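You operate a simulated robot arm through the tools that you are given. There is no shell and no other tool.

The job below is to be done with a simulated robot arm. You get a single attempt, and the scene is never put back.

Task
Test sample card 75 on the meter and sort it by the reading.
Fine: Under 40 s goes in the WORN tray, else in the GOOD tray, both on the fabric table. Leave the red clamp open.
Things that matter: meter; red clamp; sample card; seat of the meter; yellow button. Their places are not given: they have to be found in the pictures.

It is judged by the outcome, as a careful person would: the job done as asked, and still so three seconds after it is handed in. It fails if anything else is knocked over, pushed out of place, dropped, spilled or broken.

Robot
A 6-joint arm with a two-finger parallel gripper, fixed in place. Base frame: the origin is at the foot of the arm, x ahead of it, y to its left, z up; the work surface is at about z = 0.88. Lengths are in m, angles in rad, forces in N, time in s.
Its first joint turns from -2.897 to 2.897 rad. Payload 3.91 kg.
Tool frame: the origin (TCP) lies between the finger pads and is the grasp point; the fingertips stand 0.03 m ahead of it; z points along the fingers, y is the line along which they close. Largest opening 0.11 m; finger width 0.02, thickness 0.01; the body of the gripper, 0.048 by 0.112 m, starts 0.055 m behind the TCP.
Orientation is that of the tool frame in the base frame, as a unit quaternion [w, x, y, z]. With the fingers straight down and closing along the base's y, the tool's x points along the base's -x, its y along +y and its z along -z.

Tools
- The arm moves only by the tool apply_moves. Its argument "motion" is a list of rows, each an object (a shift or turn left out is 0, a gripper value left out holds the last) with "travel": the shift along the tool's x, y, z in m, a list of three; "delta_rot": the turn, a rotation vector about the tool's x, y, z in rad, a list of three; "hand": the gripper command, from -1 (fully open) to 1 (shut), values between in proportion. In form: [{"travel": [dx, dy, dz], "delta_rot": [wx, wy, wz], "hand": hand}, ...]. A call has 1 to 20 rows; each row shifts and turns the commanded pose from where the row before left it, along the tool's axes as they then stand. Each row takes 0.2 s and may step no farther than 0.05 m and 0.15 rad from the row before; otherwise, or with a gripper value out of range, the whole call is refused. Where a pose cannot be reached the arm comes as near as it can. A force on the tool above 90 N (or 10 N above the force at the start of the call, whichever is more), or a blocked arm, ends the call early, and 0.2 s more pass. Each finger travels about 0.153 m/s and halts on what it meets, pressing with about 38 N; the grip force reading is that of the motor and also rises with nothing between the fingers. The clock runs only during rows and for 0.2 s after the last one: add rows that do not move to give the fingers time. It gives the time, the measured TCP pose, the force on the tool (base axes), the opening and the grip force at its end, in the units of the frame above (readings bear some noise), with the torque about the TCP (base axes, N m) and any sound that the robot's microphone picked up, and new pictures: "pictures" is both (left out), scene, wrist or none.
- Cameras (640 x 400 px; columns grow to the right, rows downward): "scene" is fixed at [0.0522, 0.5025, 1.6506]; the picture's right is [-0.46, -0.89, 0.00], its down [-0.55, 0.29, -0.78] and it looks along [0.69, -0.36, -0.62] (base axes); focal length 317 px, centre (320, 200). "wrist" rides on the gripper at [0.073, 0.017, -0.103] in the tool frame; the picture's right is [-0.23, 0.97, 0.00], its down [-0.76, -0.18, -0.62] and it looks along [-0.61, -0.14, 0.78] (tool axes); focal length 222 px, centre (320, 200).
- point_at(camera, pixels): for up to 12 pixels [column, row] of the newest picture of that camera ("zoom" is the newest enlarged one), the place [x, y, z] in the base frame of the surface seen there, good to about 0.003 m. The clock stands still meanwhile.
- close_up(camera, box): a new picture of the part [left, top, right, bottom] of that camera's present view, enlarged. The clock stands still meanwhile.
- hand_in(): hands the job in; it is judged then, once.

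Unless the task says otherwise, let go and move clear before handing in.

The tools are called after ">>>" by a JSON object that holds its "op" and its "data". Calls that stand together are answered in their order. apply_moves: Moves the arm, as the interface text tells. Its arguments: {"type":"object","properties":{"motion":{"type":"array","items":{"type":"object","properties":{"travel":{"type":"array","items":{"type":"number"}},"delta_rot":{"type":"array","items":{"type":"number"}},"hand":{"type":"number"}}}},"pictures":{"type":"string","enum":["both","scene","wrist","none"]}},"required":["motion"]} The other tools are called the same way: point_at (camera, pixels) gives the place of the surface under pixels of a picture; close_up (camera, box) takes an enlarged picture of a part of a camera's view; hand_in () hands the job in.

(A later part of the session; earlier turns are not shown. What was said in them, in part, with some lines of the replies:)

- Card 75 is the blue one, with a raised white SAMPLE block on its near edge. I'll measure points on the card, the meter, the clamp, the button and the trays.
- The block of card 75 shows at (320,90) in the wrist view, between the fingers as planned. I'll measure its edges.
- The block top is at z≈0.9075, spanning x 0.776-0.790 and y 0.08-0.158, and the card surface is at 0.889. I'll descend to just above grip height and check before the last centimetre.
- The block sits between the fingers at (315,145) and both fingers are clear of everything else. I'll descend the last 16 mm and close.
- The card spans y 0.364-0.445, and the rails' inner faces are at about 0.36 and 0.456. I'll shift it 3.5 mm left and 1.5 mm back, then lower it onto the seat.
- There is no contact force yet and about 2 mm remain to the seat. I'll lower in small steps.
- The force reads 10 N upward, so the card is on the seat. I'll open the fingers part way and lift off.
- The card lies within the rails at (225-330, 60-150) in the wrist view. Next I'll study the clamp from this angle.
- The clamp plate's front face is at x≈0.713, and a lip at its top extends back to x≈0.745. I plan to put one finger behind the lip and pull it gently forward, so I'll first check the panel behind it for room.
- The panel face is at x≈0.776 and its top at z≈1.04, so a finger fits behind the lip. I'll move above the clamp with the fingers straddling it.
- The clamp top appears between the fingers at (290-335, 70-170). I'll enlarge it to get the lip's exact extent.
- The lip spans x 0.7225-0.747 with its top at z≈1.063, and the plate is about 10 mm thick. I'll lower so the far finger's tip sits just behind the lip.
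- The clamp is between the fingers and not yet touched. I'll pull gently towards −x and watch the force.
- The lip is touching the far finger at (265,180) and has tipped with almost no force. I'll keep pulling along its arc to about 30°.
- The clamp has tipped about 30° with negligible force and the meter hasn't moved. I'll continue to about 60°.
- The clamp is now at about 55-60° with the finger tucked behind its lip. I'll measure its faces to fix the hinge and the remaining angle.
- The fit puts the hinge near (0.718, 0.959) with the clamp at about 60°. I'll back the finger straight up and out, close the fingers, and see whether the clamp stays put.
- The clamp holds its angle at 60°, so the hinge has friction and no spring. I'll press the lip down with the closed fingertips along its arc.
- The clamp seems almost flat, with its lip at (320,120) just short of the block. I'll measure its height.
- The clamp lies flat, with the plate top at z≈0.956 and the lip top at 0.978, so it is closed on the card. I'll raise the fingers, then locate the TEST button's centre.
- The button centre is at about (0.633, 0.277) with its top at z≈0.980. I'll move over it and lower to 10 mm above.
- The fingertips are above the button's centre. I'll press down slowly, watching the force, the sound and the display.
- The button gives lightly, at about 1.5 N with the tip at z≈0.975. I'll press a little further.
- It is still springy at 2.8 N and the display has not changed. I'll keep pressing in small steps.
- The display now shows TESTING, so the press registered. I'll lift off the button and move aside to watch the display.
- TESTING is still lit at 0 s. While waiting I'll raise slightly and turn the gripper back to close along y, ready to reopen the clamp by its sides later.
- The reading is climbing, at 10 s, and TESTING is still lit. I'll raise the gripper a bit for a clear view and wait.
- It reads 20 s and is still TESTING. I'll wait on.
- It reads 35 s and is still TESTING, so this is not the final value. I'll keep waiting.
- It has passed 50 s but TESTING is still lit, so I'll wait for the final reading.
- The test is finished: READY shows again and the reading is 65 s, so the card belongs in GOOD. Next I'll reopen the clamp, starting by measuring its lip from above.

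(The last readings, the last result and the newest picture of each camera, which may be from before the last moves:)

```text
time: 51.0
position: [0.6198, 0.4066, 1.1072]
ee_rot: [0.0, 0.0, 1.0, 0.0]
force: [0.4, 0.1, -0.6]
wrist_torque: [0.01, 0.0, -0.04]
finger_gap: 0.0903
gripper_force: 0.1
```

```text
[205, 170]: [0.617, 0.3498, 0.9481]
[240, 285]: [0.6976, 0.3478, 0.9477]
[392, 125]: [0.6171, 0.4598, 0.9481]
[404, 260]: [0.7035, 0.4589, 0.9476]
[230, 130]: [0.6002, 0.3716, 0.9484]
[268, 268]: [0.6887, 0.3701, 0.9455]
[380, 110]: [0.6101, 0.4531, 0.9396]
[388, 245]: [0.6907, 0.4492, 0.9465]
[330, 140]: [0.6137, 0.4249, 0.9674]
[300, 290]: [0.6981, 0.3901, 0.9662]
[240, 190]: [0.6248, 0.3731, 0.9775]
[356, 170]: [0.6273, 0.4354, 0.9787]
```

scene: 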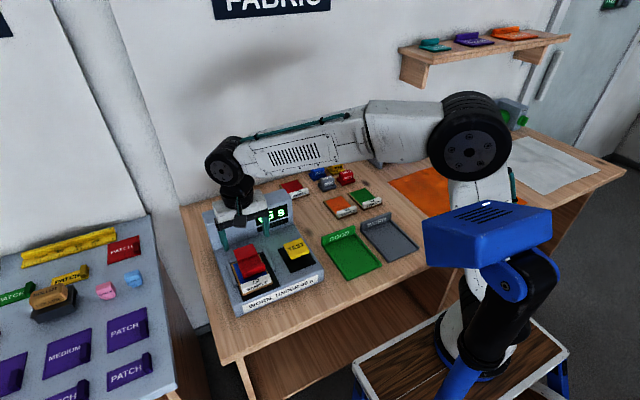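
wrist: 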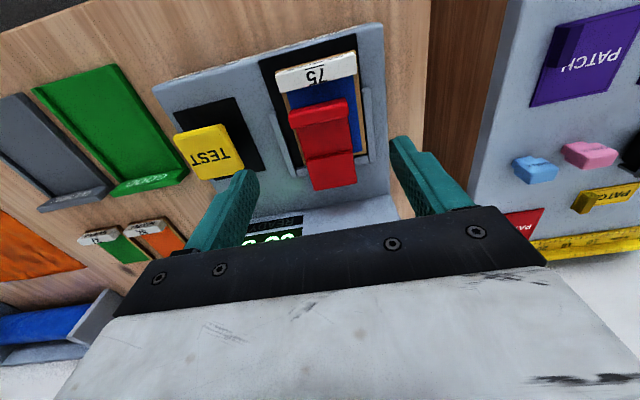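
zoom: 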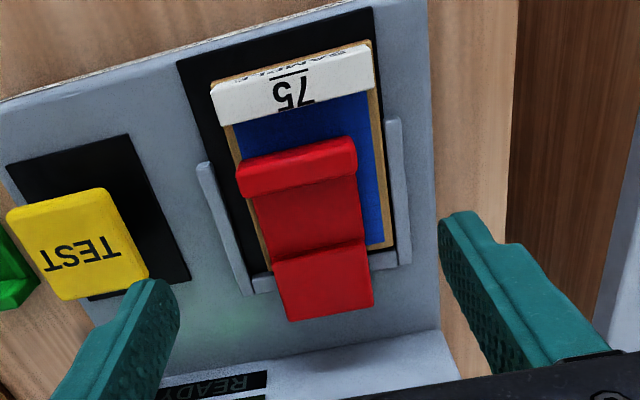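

The lip spans y 0.373-0.435, x 0.612-0.628, with its top at z 0.978. The card top and rails are at about 0.948. I'll lower the open fingers around the lip's sides with the tips just above the card.

>>> {"op": "apply_moves", "data": {"motion": [{"travel": [0, -0.0026, 0.04]}, {"travel": [0, 0, 0.04]}, {"travel": [0, 0, 0.03]}, {}, {"travel": [0, 0, 0.008]}, {"travel": [0, 0, 0.006]}, {}]}}

>>> {"op": "close_up", "data": {"camera": "wrist", "box": [200, 30, 460, 230]}}

>>> {"op": "close_up", "data": {"camera": "scene", "box": [195, 190, 335, 300]}}

```text
time: 52.6
position: [0.6243, 0.4024, 0.9842]
ee_rot: [0.0, 0.0, 1.0, 0.001]
force: [0.8, 0.0, 0.7]
wrist_torque: [-0.01, -0.01, -0.03]
finger_gap: 0.0902
gripper_force: 0.0
```

scene: 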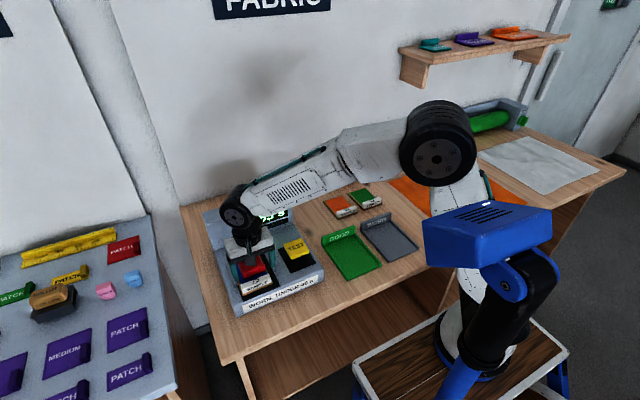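
wrist: 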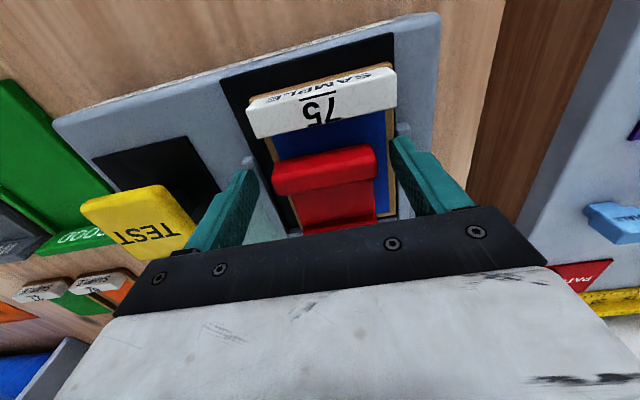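

```text
2.00 times, centred on (330, 130) of wrist
```

zoom: 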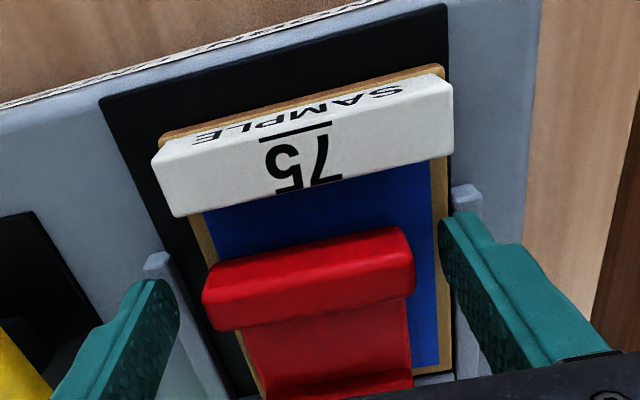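

```text
3.64 times, centred on (265, 245) of scene
```

zoom: 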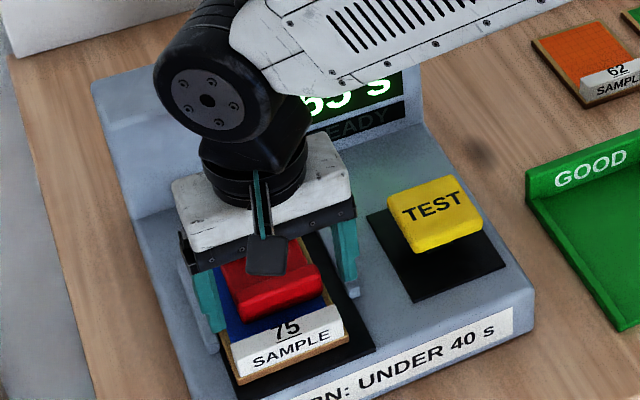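

The fingers straddle the lip with the tips just clear of the card. I'll trim 3 mm towards the lip's middle and close on its sides.

>>> {"op": "apply_moves", "data": {"motion": [{"travel": [0.003, 0.0015, 0.001]}, {}, {"hand": 1}, {}, {}]}}

```text
time: 53.8
position: [0.6208, 0.4048, 0.9835]
ee_rot: [0.001, -0.001, 1.0, 0.001]
force: [2.2, 15.3, 0.2]
wrist_torque: [0.52, -0.15, -0.32]
finger_gap: 0.0637
gripper_force: 44.5
```

scene: 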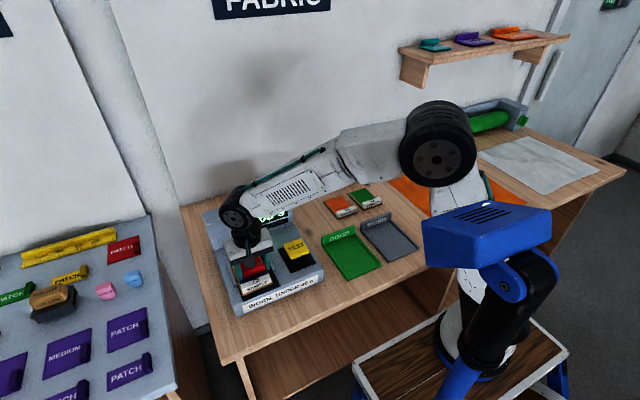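
wrist: 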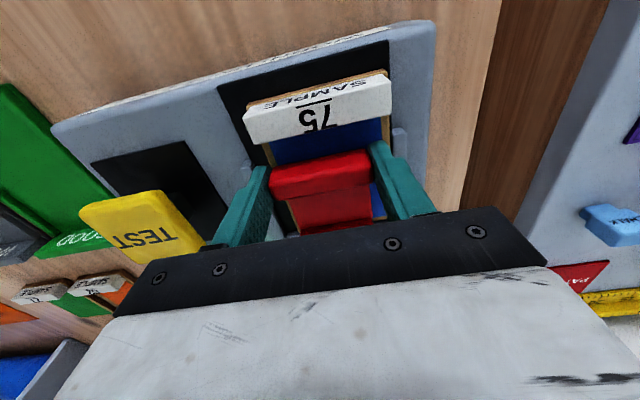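

The grip shows 15 N sideways (+y), so the gripper is slightly off centre. I'll shift 2 mm in +y to relax it.

>>> {"op": "apply_moves", "data": {"motion": [{"travel": [0, 0.001, 0]}, {"travel": [0, 0.001, 0]}, {}], "pictures": "none"}}

```text
time: 54.6
position: [0.6202, 0.4047, 0.9836]
ee_rot: [0.001, 0.0, 1.0, 0.001]
force: [1.5, 3.5, 9.3]
wrist_torque: [0.0, -1.1, 0.41]
finger_gap: 0.0639
gripper_force: 45.1
```

The sideways force has dropped to 3.5 N. I'll lift along the hinge's arc, 20° first, and check the forces.

>>> {"op": "apply_moves", "data": {"motion": [{"travel": [-0.0008, 0, -0.0085]}, {"travel": [-0.0019, 0, -0.0084]}, {"travel": [-0.0025, 0, -0.0082]}, {"travel": [-0.0031, 0, -0.008]}, {}]}}

>>> {"op": "close_up", "data": {"camera": "scene", "box": [195, 190, 335, 300]}}

```text
time: 55.8
position: [0.6296, 0.4037, 1.0168]
ee_rot: [0.0, 0.001, 1.0, -0.001]
force: [-10.5, -7.7, -10.2]
wrist_torque: [-0.35, 1.51, 0.01]
finger_gap: 0.0637
gripper_force: 45.2
```

scene: 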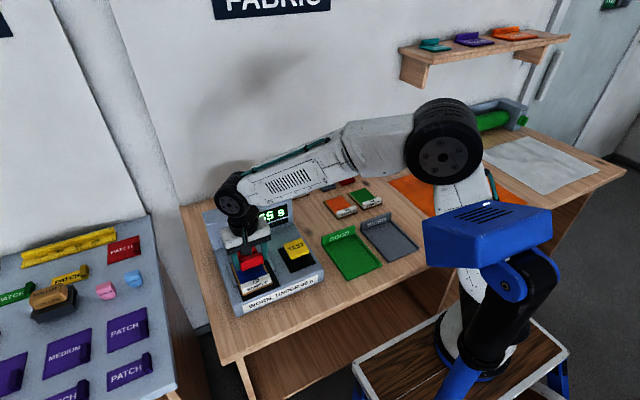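
wrist: 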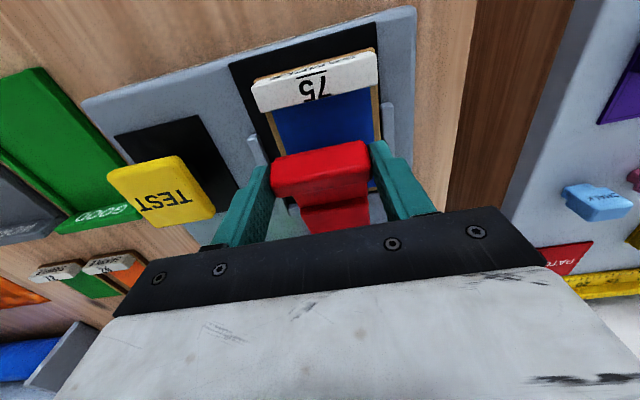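

```text
3.64 times, centred on (265, 245) of scene
```

zoom: 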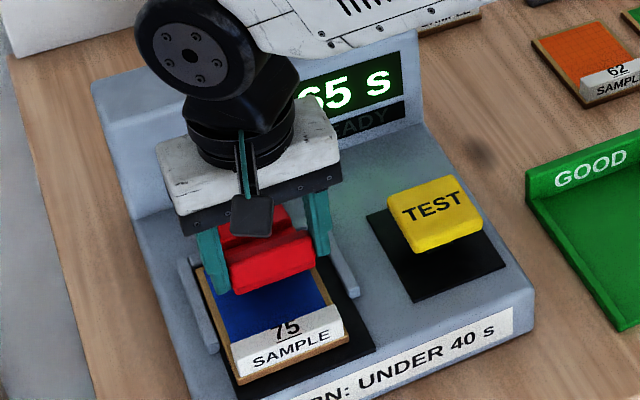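

The clamp is rising with moderate forces (about 15 N) that come from the pads' rotational friction. The display still shows 65 s and the meter hasn't moved. I'll continue along the arc.

>>> {"op": "apply_moves", "data": {"motion": [{"travel": [-0.0038, 0, -0.0077]}, {"travel": [-0.0045, 0, -0.0073]}, {"travel": [-0.0051, 0, -0.0069]}, {"travel": [-0.0057, 0, -0.0064]}, {}]}}

>>> {"op": "close_up", "data": {"camera": "scene", "box": [195, 190, 335, 300]}}

```text
time: 57.0
position: [0.6477, 0.4049, 1.0452]
ee_rot: [0.0, 0.0, 1.0, 0.001]
force: [-12.0, -12.1, -7.7]
wrist_torque: [-0.25, 1.51, -0.07]
finger_gap: 0.0638
gripper_force: 45.5
```

scene: 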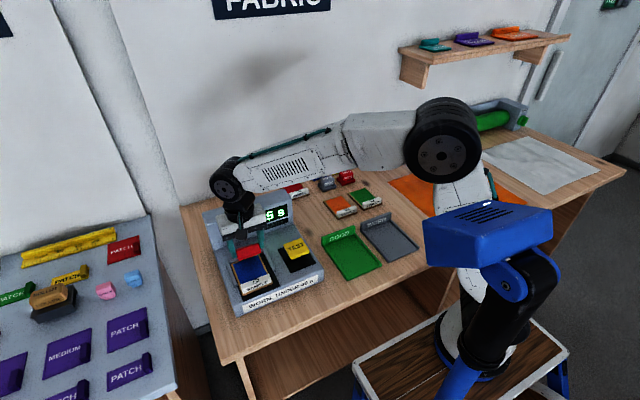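
wrist: 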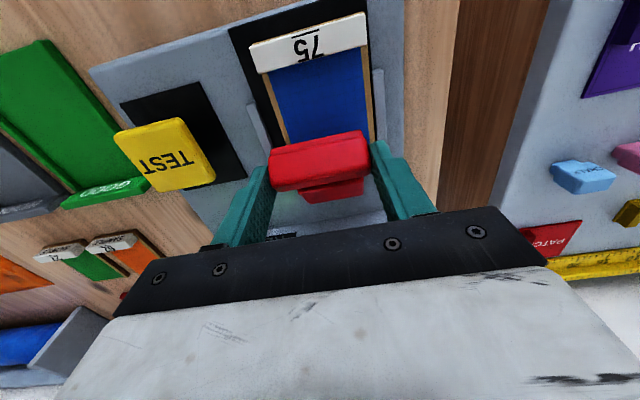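

```text
3.64 times, centred on (265, 245) of scene
```

zoom: 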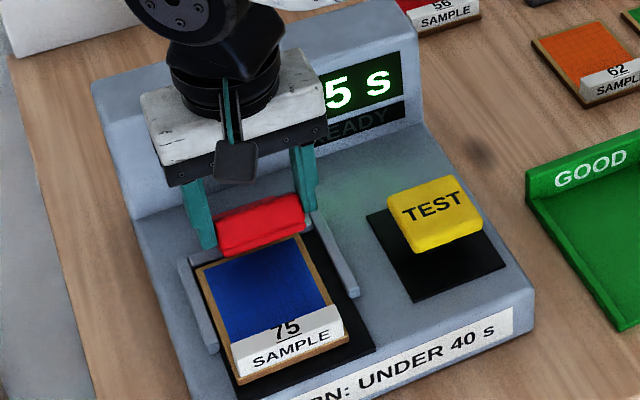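

The clamp is halfway open and the forces are steady. I'll continue, trimming 1.5 mm in −y to relax the sideways load.

>>> {"op": "apply_moves", "data": {"motion": [{"travel": [-0.0062, -0.0008, -0.0059]}, {"travel": [-0.0067, -0.0007, -0.0053]}, {"travel": [-0.0071, 0, -0.0047]}, {"travel": [-0.0075, 0, -0.0041]}, {"travel": [-0.0078, 0, -0.0034]}, {"travel": [-0.0081, 0, -0.0027]}, {}]}}

>>> {"op": "close_up", "data": {"camera": "scene", "box": [195, 190, 335, 300]}}

```text
time: 58.6
position: [0.6902, 0.4055, 1.0713]
ee_rot: [0.0, -0.001, 1.0, 0.002]
force: [-15.3, 7.7, 3.2]
wrist_torque: [0.41, 1.53, -0.08]
finger_gap: 0.0633
gripper_force: 45.5
```

scene: 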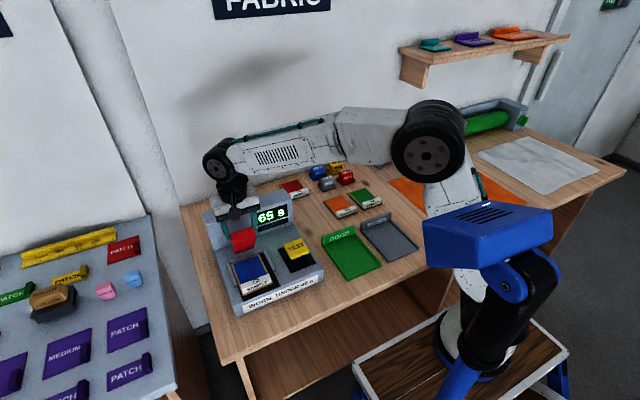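
wrist: 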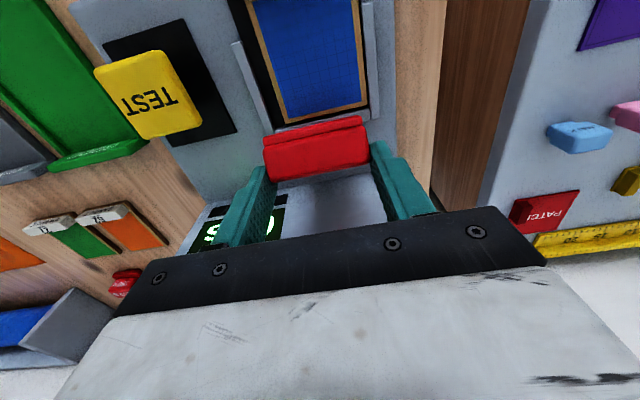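

```text
3.64 times, centred on (265, 245) of scene
```

zoom: 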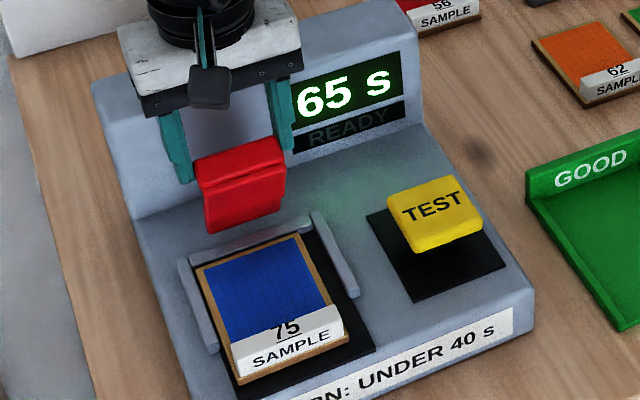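

The clamp is about 20° short of upright and the card stayed on the seat. I'll finish the arc to vertical.

>>> {"op": "apply_moves", "data": {"motion": [{"travel": [-0.0083, 0.0005, -0.002]}, {"travel": [-0.0085, 0.0005, -0.0012]}, {"travel": [-0.0086, 0, -0.0003]}, {"travel": [-0.0086, 0, 0]}, {}]}}

>>> {"op": "close_up", "data": {"camera": "scene", "box": [195, 190, 335, 300]}}

>>> {"op": "close_up", "data": {"camera": "wrist", "box": [200, 30, 460, 230]}}

```text
time: 59.8
position: [0.7261, 0.4056, 1.0734]
ee_rot: [0.001, -0.001, 1.0, 0.001]
force: [-11.9, 8.2, 7.7]
wrist_torque: [0.2, 1.43, -0.11]
finger_gap: 0.0636
gripper_force: 45.1
```

scene: 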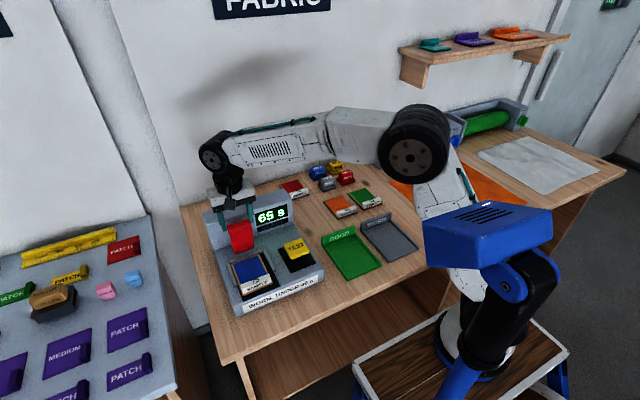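
wrist: 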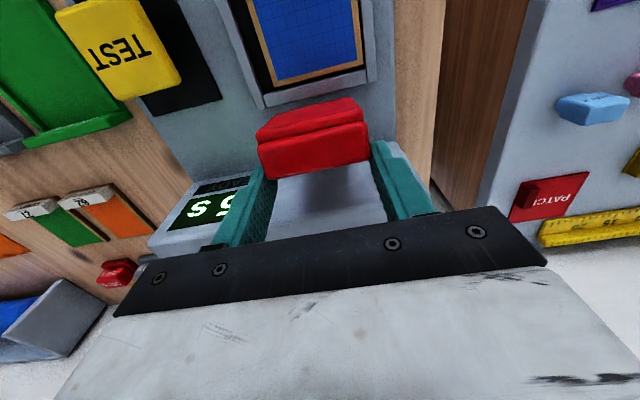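

```text
3.64 times, centred on (265, 245) of scene
```

zoom: 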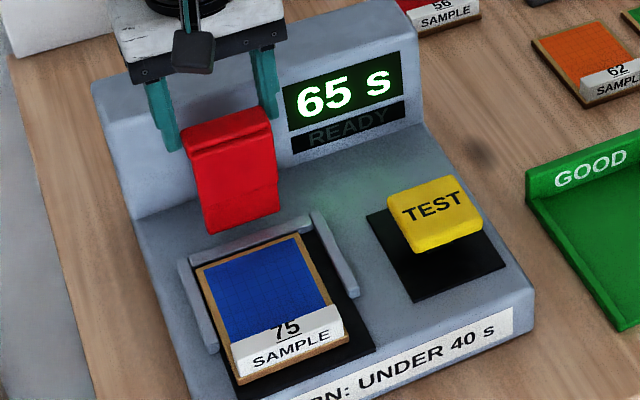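

```text
2.00 times, centred on (330, 130) of wrist
```

zoom: 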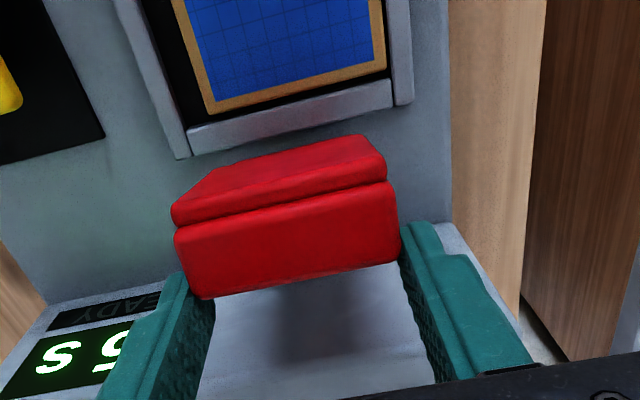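

The clamp looks upright again. I'll check how far by measuring its faces.

>>> {"op": "point_at", "data": {"camera": "zoom", "pixels": [[280, 175], [200, 205], [370, 155], [285, 210], [290, 250], [200, 285], [380, 255], [390, 200]]}}

>>> {"op": "point_at", "data": {"camera": "scene", "pixels": [[240, 228], [242, 238], [244, 248], [250, 246], [238, 248], [236, 232], [247, 228]]}}

```text
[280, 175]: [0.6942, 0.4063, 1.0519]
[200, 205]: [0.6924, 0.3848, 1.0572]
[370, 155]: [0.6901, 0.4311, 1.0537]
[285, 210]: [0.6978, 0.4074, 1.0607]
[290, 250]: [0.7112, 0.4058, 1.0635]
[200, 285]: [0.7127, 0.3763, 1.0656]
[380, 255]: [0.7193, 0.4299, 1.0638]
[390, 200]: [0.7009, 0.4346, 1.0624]
```

```text
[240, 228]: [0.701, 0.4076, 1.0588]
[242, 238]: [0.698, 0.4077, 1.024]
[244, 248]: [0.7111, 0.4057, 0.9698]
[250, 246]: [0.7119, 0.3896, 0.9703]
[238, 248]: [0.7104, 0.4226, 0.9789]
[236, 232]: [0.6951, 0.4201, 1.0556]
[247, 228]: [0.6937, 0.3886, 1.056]
```

The front face leans about 12° forward (x 0.692 at the top, 0.711 at the bottom), so the pads slipped a little. I'll push a further 18 mm in +x.

>>> {"op": "apply_moves", "data": {"motion": [{"travel": [-0.006, 0, 0]}, {"travel": [-0.006, 0, 0]}, {"travel": [-0.006, 0, 0]}, {}]}}

>>> {"op": "point_at", "data": {"camera": "scene", "pixels": [[240, 228], [242, 238], [244, 248], [250, 246], [238, 248], [236, 232], [247, 228], [238, 224], [246, 222]]}}

>>> {"op": "close_up", "data": {"camera": "scene", "box": [195, 190, 335, 300]}}

```text
time: 60.8
position: [0.7423, 0.4053, 1.0726]
ee_rot: [-0.001, 0.0, 1.0, 0.0]
force: [-15.4, 0.0, -18.7]
wrist_torque: [0.0, 1.21, -0.04]
finger_gap: 0.0636
gripper_force: 44.8
```

scene: 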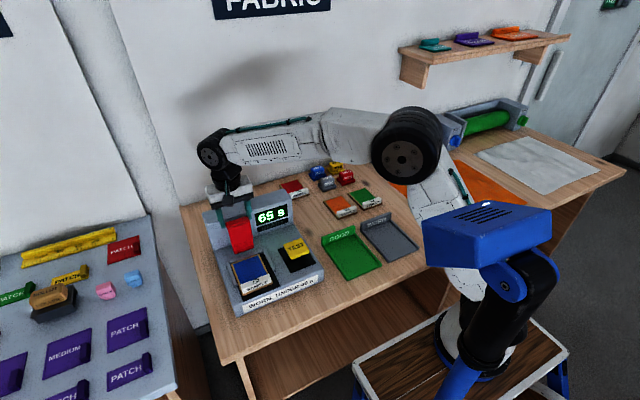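
wrist: 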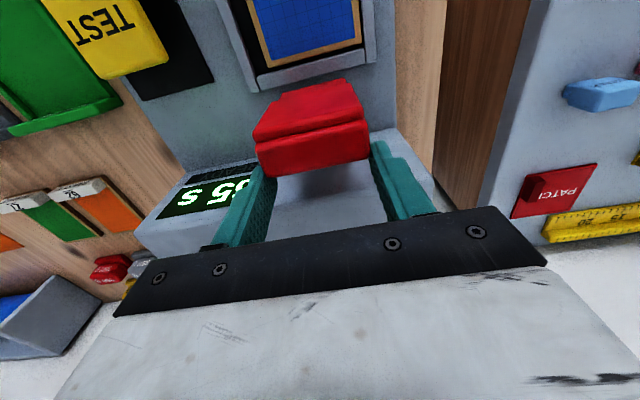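

```text
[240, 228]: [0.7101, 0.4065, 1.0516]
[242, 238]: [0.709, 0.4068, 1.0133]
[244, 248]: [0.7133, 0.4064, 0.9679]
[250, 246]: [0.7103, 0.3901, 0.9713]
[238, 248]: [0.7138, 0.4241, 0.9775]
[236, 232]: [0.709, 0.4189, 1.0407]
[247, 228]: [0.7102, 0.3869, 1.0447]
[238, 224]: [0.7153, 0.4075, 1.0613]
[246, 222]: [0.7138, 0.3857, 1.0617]
```

```text
3.64 times, centred on (265, 245) of scene
```

zoom: 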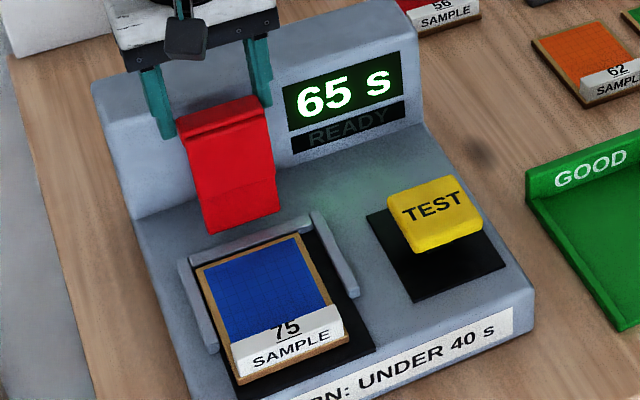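

The clamp is within about 2° of upright. I'll nudge it 4 mm more with a slight downward relief, then check.

>>> {"op": "apply_moves", "data": {"motion": [{"travel": [-0.002, 0, 0.001]}, {"travel": [-0.002, 0, 0.001]}, {}]}}

>>> {"op": "point_at", "data": {"camera": "scene", "pixels": [[240, 228], [242, 238], [244, 248], [250, 246], [238, 248], [236, 232], [247, 228], [238, 224], [246, 222]]}}

```text
time: 61.6
position: [0.7463, 0.4052, 1.072]
ee_rot: [0.001, 0.0, 1.0, 0.001]
force: [-14.3, -1.6, -9.8]
wrist_torque: [-0.37, 1.3, -0.1]
finger_gap: 0.0636
gripper_force: 45.0
```

scene: 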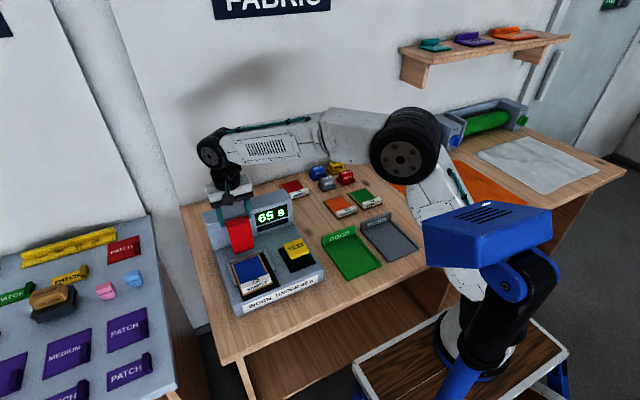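
wrist: 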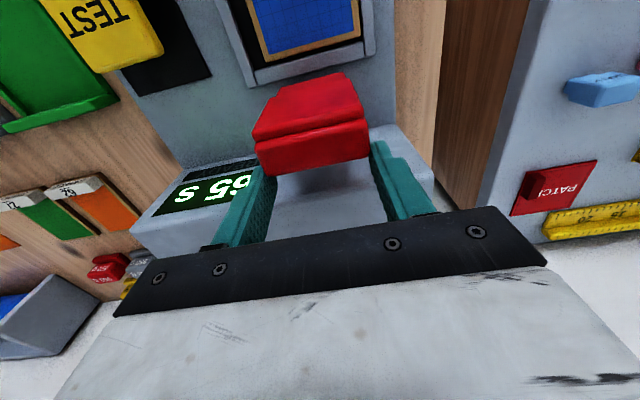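

```text
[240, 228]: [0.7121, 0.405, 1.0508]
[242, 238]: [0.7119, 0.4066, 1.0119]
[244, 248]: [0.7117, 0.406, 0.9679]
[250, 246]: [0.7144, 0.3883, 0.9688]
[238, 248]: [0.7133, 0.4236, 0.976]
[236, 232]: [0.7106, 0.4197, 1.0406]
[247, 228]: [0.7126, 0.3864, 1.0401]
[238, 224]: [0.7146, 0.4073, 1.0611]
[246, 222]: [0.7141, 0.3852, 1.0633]
```

The front face is at x≈0.712 over its whole height, so the clamp is vertical as it was at the start. I'll release it, rise clear and check that it stays.

>>> {"op": "apply_moves", "data": {"motion": [{"hand": -0.64}, {}, {}, {"travel": [0, 0, -0.03]}, {"travel": [0, 0, -0.04]}, {}]}}

>>> {"op": "point_at", "data": {"camera": "scene", "pixels": [[240, 228], [242, 238], [244, 248], [250, 246], [238, 248], [236, 232], [247, 228], [238, 224], [246, 222]]}}

>>> {"op": "close_up", "data": {"camera": "scene", "box": [195, 190, 335, 300]}}

```text
time: 63.0
position: [0.7471, 0.4038, 1.142]
ee_rot: [0.0, 0.0, 1.0, 0.001]
force: [1.3, 0.4, -0.4]
wrist_torque: [0.01, 0.02, 0.02]
finger_gap: 0.0902
gripper_force: 0.1
```

scene: 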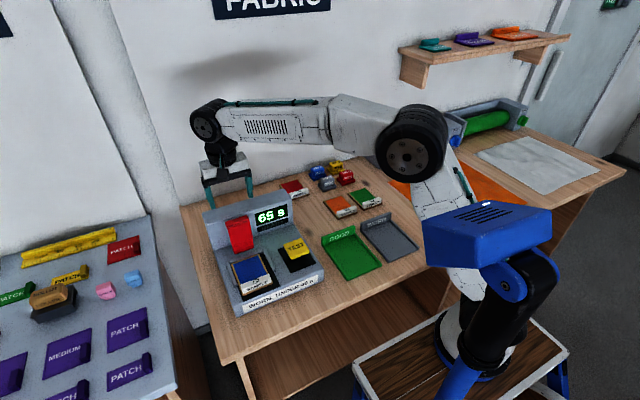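
wrist: 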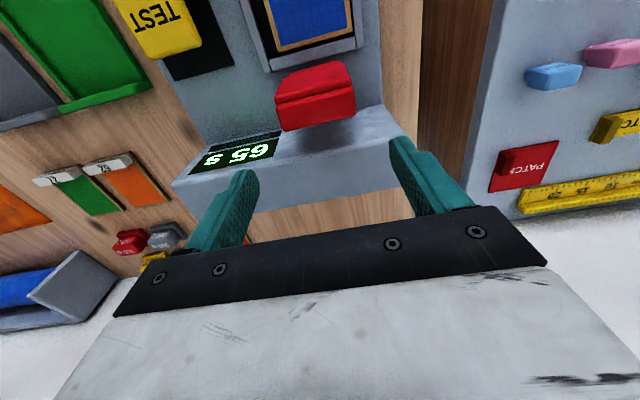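

```text
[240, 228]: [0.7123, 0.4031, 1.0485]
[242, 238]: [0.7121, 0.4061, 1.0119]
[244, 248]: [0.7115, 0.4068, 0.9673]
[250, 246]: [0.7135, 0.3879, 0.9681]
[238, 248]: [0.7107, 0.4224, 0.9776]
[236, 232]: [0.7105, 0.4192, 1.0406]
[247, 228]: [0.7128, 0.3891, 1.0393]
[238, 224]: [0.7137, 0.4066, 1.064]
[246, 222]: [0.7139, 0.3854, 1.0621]
```

```text
3.64 times, centred on (265, 245) of scene
```

zoom: 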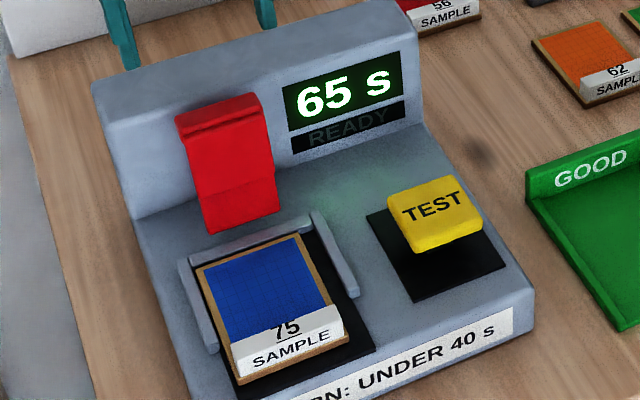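

The clamp stays open and upright, and the display holds at 65 s. I'll back away to above the card's block and turn the gripper to close along x again.

>>> {"op": "apply_moves", "data": {"motion": [{"travel": [0.0405, 0.0015, 0], "hand": -0.1}, {"travel": [0.0405, 0.0015, 0]}, {"travel": [0.0405, 0.0015, 0]}, {"travel": [0.0405, 0.0015, 0]}, {"delta_rot": [0, 0, -0.1428]}, {"delta_rot": [0, 0, -0.1428]}, {"delta_rot": [0, 0, -0.1428]}, {"delta_rot": [0, 0, -0.1428]}, {"delta_rot": [0, 0, -0.1428]}, {"delta_rot": [0, 0, -0.1428]}, {"delta_rot": [0, 0, -0.1428]}, {"delta_rot": [0, 0, -0.1428]}, {"delta_rot": [0, 0, -0.1428]}, {"delta_rot": [0, 0, -0.1428]}, {"delta_rot": [0, 0, -0.1428]}, {}]}}

>>> {"op": "close_up", "data": {"camera": "wrist", "box": [200, 30, 380, 170]}}

```text
time: 66.4
position: [0.584, 0.4115, 1.142]
ee_rot: [0.0, 0.708, -0.706, 0.0]
force: [-0.1, 0.2, 0.2]
wrist_torque: [0.01, -0.03, 0.01]
finger_gap: 0.0605
gripper_force: 0.0
```

scene: 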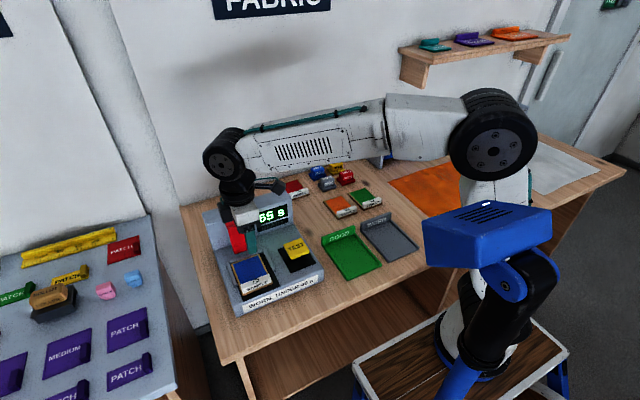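
wrist: 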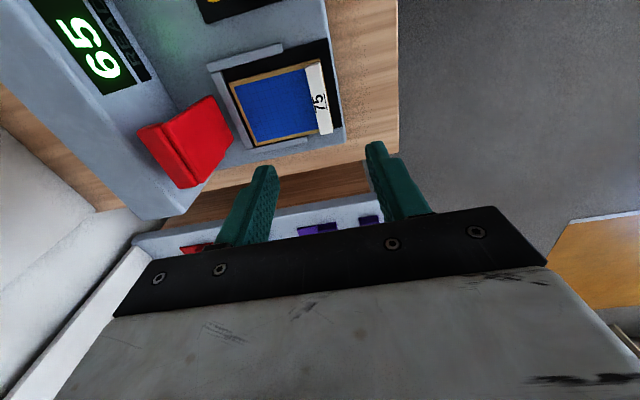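

```text
2.86 times, centred on (290, 100) of wrist
```

zoom: 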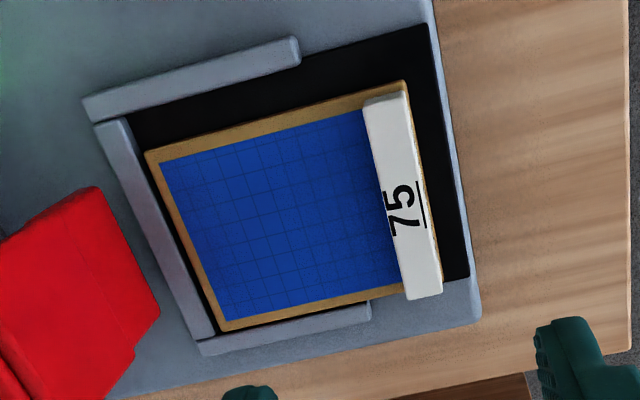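

>>> {"op": "point_at", "data": {"camera": "zoom", "pixels": [[370, 110], [400, 100], [410, 290], [436, 285], [385, 195], [395, 195], [415, 195], [150, 155], [228, 322], [400, 88], [290, 60], [280, 335]]}}

>>> {"op": "close_up", "data": {"camera": "scene", "box": [315, 205, 420, 285]}}

```text
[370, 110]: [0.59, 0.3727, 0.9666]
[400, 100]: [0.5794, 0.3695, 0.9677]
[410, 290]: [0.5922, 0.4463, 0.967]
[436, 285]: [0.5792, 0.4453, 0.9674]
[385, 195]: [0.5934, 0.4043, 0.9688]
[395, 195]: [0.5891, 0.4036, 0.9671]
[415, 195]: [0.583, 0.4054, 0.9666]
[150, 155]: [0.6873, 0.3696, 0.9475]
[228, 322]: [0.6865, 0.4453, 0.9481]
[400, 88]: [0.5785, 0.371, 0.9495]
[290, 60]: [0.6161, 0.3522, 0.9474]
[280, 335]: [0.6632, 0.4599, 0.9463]
```

```text
5.00 times, centred on (368, 245) of scene
```

zoom: 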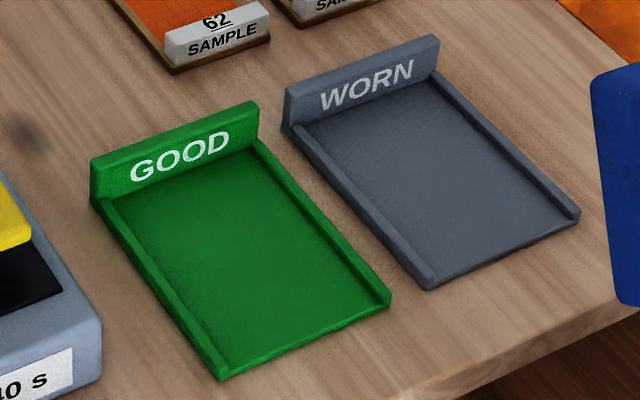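

The block spans x 0.579-0.5925, y 0.369-0.447, with its top at z 0.967. I'll measure the GOOD tray before picking the card up.

>>> {"op": "point_at", "data": {"camera": "zoom", "pixels": [[125, 210], [250, 160], [372, 300], [225, 365], [240, 260], [170, 160], [100, 165], [255, 110], [215, 372], [390, 300], [305, 335], [160, 270]]}}

>>> {"op": "point_at", "data": {"camera": "zoom", "pixels": [[110, 205], [262, 150], [385, 290], [210, 345], [270, 175], [320, 225], [340, 250], [140, 245], [230, 375], [280, 300], [300, 220], [180, 300]]}}

```text
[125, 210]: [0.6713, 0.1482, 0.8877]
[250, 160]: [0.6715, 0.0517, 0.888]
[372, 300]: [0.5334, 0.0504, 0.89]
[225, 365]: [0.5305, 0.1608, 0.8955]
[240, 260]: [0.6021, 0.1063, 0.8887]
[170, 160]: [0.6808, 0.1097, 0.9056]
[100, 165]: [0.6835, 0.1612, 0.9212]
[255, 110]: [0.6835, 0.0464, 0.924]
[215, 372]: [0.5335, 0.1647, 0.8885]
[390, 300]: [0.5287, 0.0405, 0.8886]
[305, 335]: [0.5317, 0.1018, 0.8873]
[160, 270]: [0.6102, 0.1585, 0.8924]
```

```text
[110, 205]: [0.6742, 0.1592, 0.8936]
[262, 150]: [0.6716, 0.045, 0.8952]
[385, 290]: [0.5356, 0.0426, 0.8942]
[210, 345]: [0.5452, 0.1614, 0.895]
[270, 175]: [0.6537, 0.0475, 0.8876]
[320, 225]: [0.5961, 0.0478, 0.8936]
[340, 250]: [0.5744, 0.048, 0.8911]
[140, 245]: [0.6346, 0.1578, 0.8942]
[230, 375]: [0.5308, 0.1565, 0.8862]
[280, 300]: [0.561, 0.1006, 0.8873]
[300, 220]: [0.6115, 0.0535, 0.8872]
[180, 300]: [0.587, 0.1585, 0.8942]
```

The GOOD tray floor is at z≈0.8875, x 0.53-0.673, y 0.049-0.155, which fits the card well. I'll descend on the card's block.

>>> {"op": "apply_moves", "data": {"motion": [{"travel": [0.003, -0.002, 0.045]}, {"travel": [0, 0, 0.045]}, {"travel": [0, 0, 0.04]}, {"travel": [0, 0, 0.018]}, {}, {}]}}

>>> {"op": "close_up", "data": {"camera": "wrist", "box": [200, 50, 420, 230]}}

```text
time: 67.8
position: [0.5894, 0.4074, 0.9947]
ee_rot: [0.001, -0.707, 0.708, 0.001]
force: [-0.3, -0.9, 0.0]
wrist_torque: [0.02, -0.01, 0.01]
finger_gap: 0.0603
gripper_force: 0.0
```

scene: 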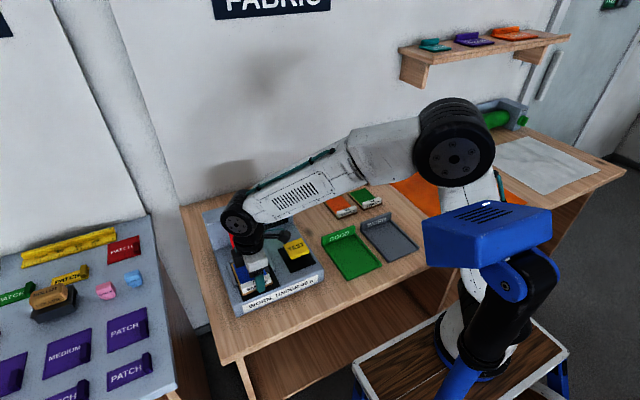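
wrist: 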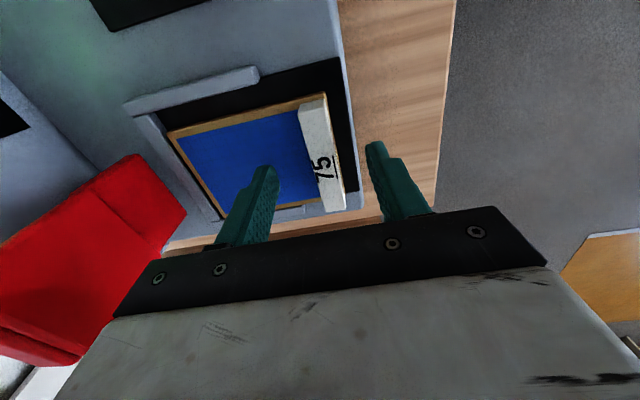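

```text
2.22 times, centred on (310, 140) of wrist
```

zoom: 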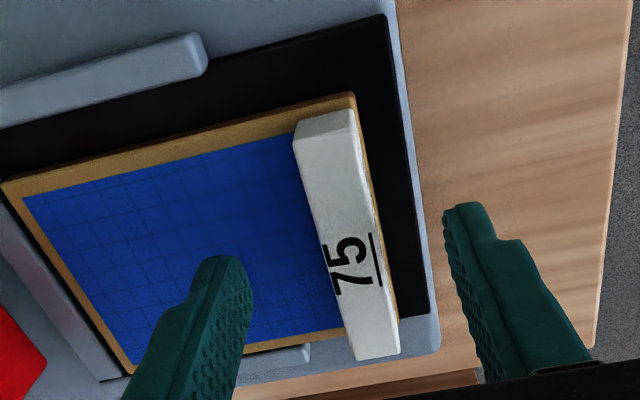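

The block lies between the fingers. I'll trim 3 mm, descend the last 12 mm and grip.

>>> {"op": "apply_moves", "data": {"motion": [{"travel": [0, 0.003, 0.006]}, {"travel": [0, 0, 0.0062]}, {}, {"hand": 1}, {}, {}]}}

```text
time: 69.2
position: [0.5852, 0.407, 0.9825]
ee_rot: [0.0, -0.707, 0.707, 0.001]
force: [0.0, 0.7, -0.4]
wrist_torque: [0.03, -0.01, -0.02]
finger_gap: 0.0158
gripper_force: 37.9
```

scene: 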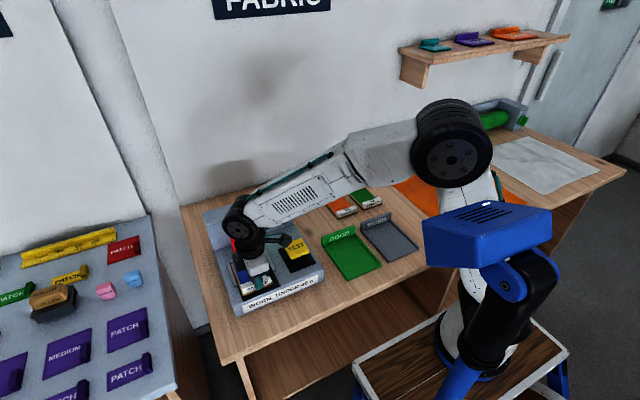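
wrist: 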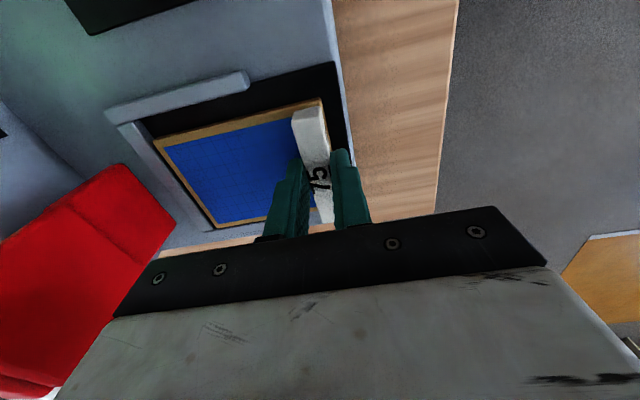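

The card is gripped again, with a gap of 0.0158. I'll lift it straight up to z≈1.12 and carry it right to above the GOOD tray.

>>> {"op": "apply_moves", "data": {"motion": [{"travel": [0, 0, -0.01]}, {"travel": [0, 0, -0.03]}, {"travel": [0, 0, -0.045]}, {"travel": [0, 0, -0.045]}, {}, {"travel": [0.0436, 0.0035, 0]}, {"travel": [0.0436, 0.0035, 0]}, {"travel": [0.0436, 0.0035, 0]}, {"travel": [0.0436, 0.0035, 0]}, {"travel": [0.0436, 0.0035, 0]}, {"travel": [0.0436, 0.0035, 0]}, {"travel": [0.0436, 0.0035, 0]}, {}, {}]}}

>>> {"op": "close_up", "data": {"camera": "wrist", "box": [100, 20, 420, 250]}}

```text
time: 72.2
position: [0.5604, 0.1031, 1.1111]
ee_rot: [0.0, -0.707, 0.707, 0.0]
force: [-1.2, 0.2, -0.1]
wrist_torque: [0.01, 0.05, 0.0]
finger_gap: 0.0159
gripper_force: 37.6
```

scene: 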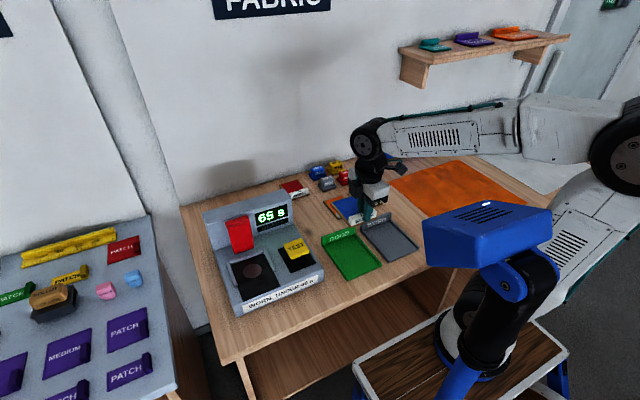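
wrist: 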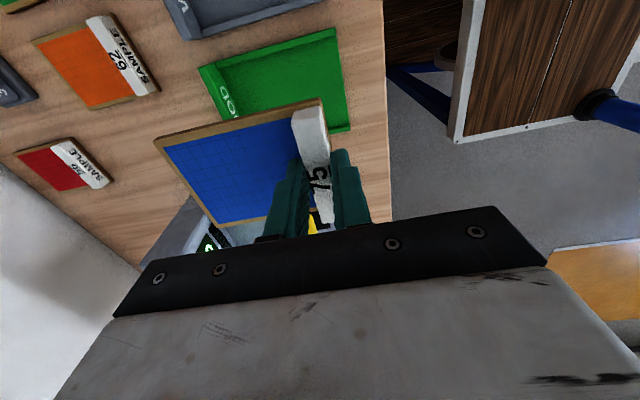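

```text
1.74 times, centred on (260, 135) of wrist
```

zoom: 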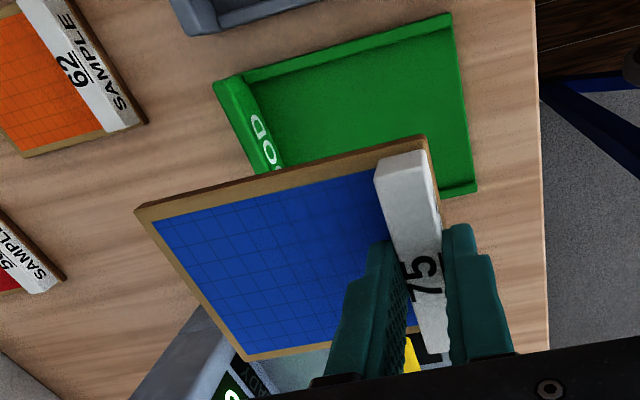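

The card hangs level above the tray. I'll check its exact edges against the tray before lowering.

>>> {"op": "point_at", "data": {"camera": "zoom", "pixels": [[140, 210], [250, 352], [420, 140], [432, 170], [300, 345], [280, 175], [225, 90], [255, 150], [455, 60], [470, 180], [440, 30], [300, 68]]}}

```text
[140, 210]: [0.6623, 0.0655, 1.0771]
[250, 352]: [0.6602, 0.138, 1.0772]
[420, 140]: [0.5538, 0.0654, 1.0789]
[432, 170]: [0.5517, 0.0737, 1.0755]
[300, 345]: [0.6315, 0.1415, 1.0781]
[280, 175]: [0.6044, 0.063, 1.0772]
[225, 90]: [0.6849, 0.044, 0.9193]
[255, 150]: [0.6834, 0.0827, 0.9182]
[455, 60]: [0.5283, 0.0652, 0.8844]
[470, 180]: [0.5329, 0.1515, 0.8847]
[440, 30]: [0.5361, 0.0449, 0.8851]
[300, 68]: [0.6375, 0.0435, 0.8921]
```

The card spans x 0.552-0.663 and y 0.0625-0.145, well inside the tray. I'll lower it to about 1 cm above the floor.

>>> {"op": "apply_moves", "data": {"motion": [{"travel": [0.001, 0, 0.04]}, {"travel": [0, 0, 0.045]}, {"travel": [0, 0, 0.045]}, {"travel": [0, 0, 0.04]}, {}, {}]}}

>>> {"op": "close_up", "data": {"camera": "wrist", "box": [100, 20, 420, 250]}}

>>> {"op": "close_up", "data": {"camera": "scene", "box": [315, 195, 425, 285]}}

```text
time: 73.6
position: [0.5601, 0.1018, 0.9391]
ee_rot: [0.001, -0.707, 0.707, 0.001]
force: [0.5, -0.2, -0.3]
wrist_torque: [-0.01, 0.04, -0.02]
finger_gap: 0.0158
gripper_force: 38.3
```

scene: 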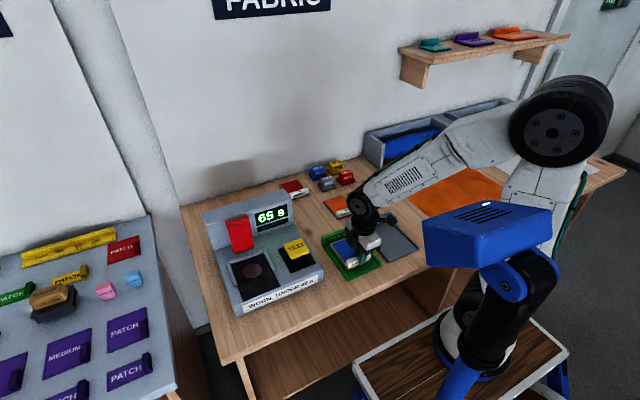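
wrist: 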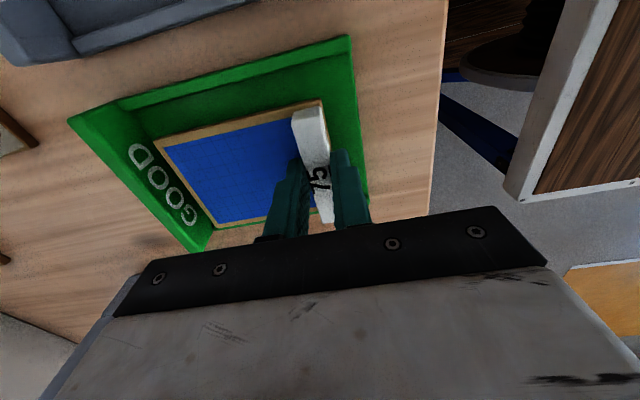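

```text
1.74 times, centred on (260, 135) of wrist
```

zoom: 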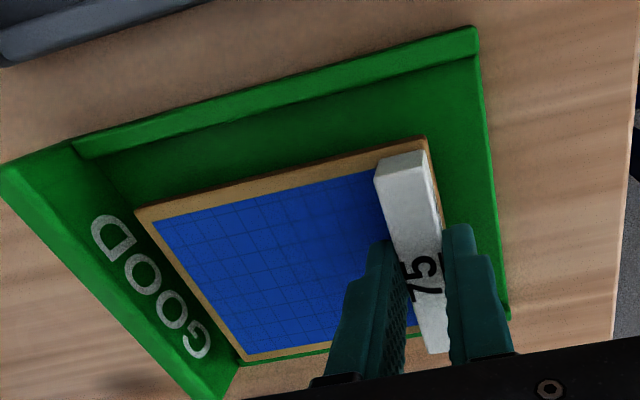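

```text
4.44 times, centred on (370, 240) of scene
```

zoom: 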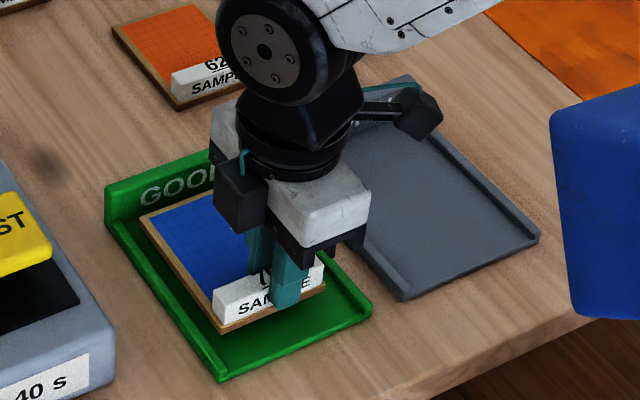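

The card is inside the tray's rails. I'll lower gently to contact.

>>> {"op": "apply_moves", "data": {"motion": [{"travel": [0, 0, 0.004]}, {"travel": [0, 0, 0.002]}, {"travel": [0, 0, 0.0015]}, {"travel": [0, 0, 0.001]}, {}], "pictures": "none"}}

```text
time: 74.8
position: [0.5594, 0.101, 0.9317]
ee_rot: [0.0, 0.707, -0.707, -0.001]
force: [1.3, -0.3, 0.2]
wrist_torque: [0.01, 0.02, -0.02]
finger_gap: 0.0155
gripper_force: 38.1
```

>>> {"op": "apply_moves", "data": {"motion": [{"travel": [0, 0, 0.001]}, {"travel": [0, 0, 0.001]}, {}], "pictures": "none"}}

```text
time: 75.6
position: [0.5589, 0.1022, 0.9301]
ee_rot: [0.001, -0.707, 0.707, 0.0]
force: [-0.7, -0.5, -1.3]
wrist_torque: [0.01, 0.02, -0.01]
finger_gap: 0.0158
gripper_force: 37.9
```

There is no contact yet at TCP z=0.930, so I'll lower in further 1 mm steps until the force rises.

>>> {"op": "apply_moves", "data": {"motion": [{"travel": [0, 0, 0.001]}, {"travel": [0, 0, 0.001]}, {}], "pictures": "wrist"}}

```text
time: 76.4
position: [0.5591, 0.1016, 0.9287]
ee_rot: [-0.001, 0.707, -0.707, 0.0]
force: [0.6, 0.9, 12.6]
wrist_torque: [0.04, -0.01, 0.02]
finger_gap: 0.0157
gripper_force: 37.9
```

wrist: 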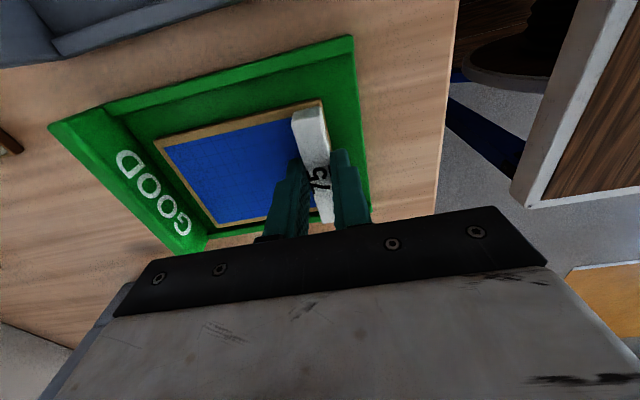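

The force is 12.6 N upward, so the card rests on the tray floor. I'll open the fingers and lift clear.

>>> {"op": "apply_moves", "data": {"motion": [{"travel": [0, 0, -0.0008], "hand": -0.1}, {}, {}, {"travel": [0, 0, -0.02]}, {"travel": [0, 0, -0.04]}, {"travel": [0, 0, -0.045]}, {"travel": [0, 0, -0.045]}, {"travel": [0, 0, -0.045]}, {}]}}

>>> {"op": "close_up", "data": {"camera": "scene", "box": [195, 170, 425, 310]}}

>>> {"op": "close_up", "data": {"camera": "wrist", "box": [100, 0, 420, 200]}}

```text
time: 78.4
position: [0.5595, 0.1027, 1.1268]
ee_rot: [0.0, 0.707, -0.707, -0.001]
force: [-1.4, -0.1, -1.2]
wrist_torque: [-0.01, 0.02, -0.01]
finger_gap: 0.0604
gripper_force: 0.0
```

scene: 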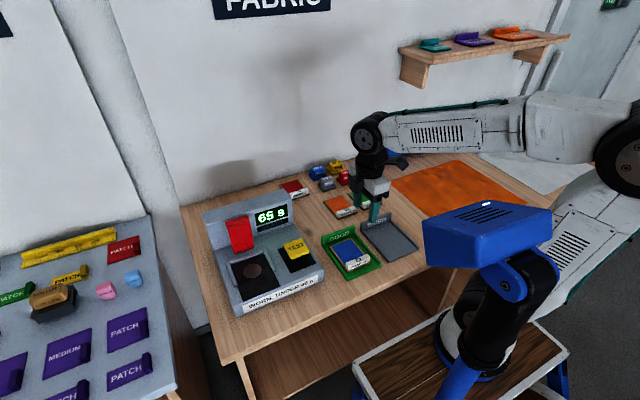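
wrist: 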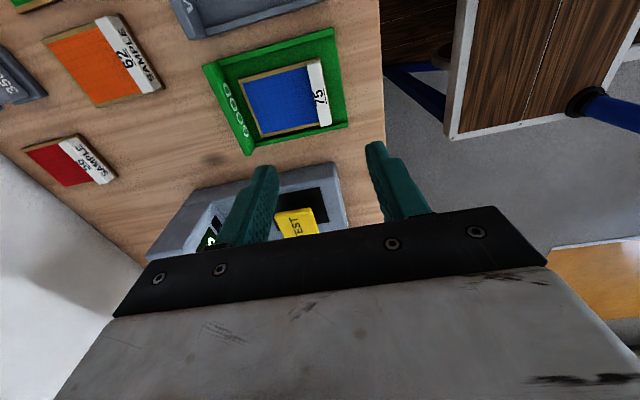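

```text
2.78 times, centred on (310, 240) of scene
```

zoom: 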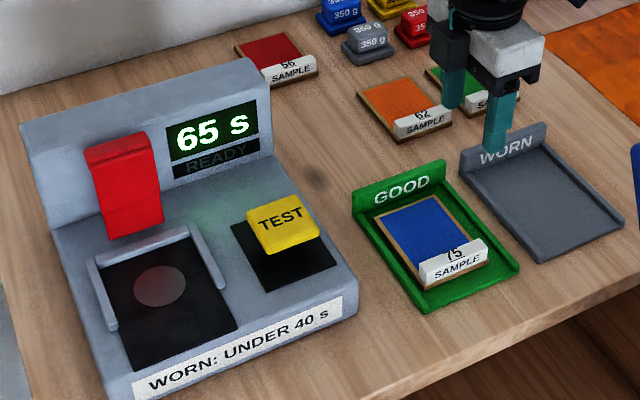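

```text
2.00 times, centred on (260, 100) of wrist
```

zoom: 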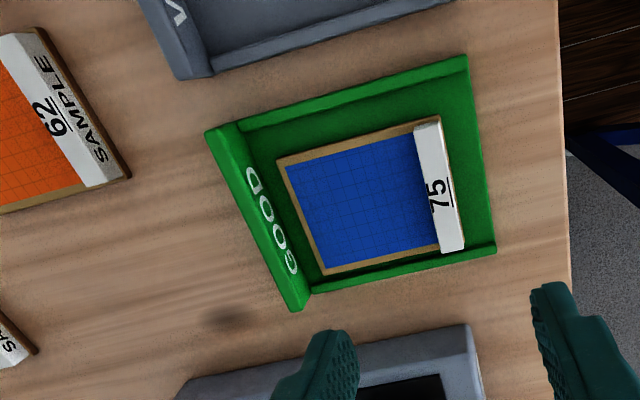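

Card 75 lies flat inside the GOOD tray. The display still reads 65 s (above 40 s), the clamp stands open, the seat is empty, and nothing else has moved. The gripper is open and well clear, so I'm handing in.

>>> {"op": "hand_in", "data": {}}

```text
The job is handed in.
```

I tested card 75 on the meter. It read 65 s, which is not under 40 s, so I put it in the GOOD tray.

The red clamp is open and upright, as it was at the start. The seat is empty, the gripper is clear of the table, and the pictures show nothing else moved. The job is handed in; no verdict came back.
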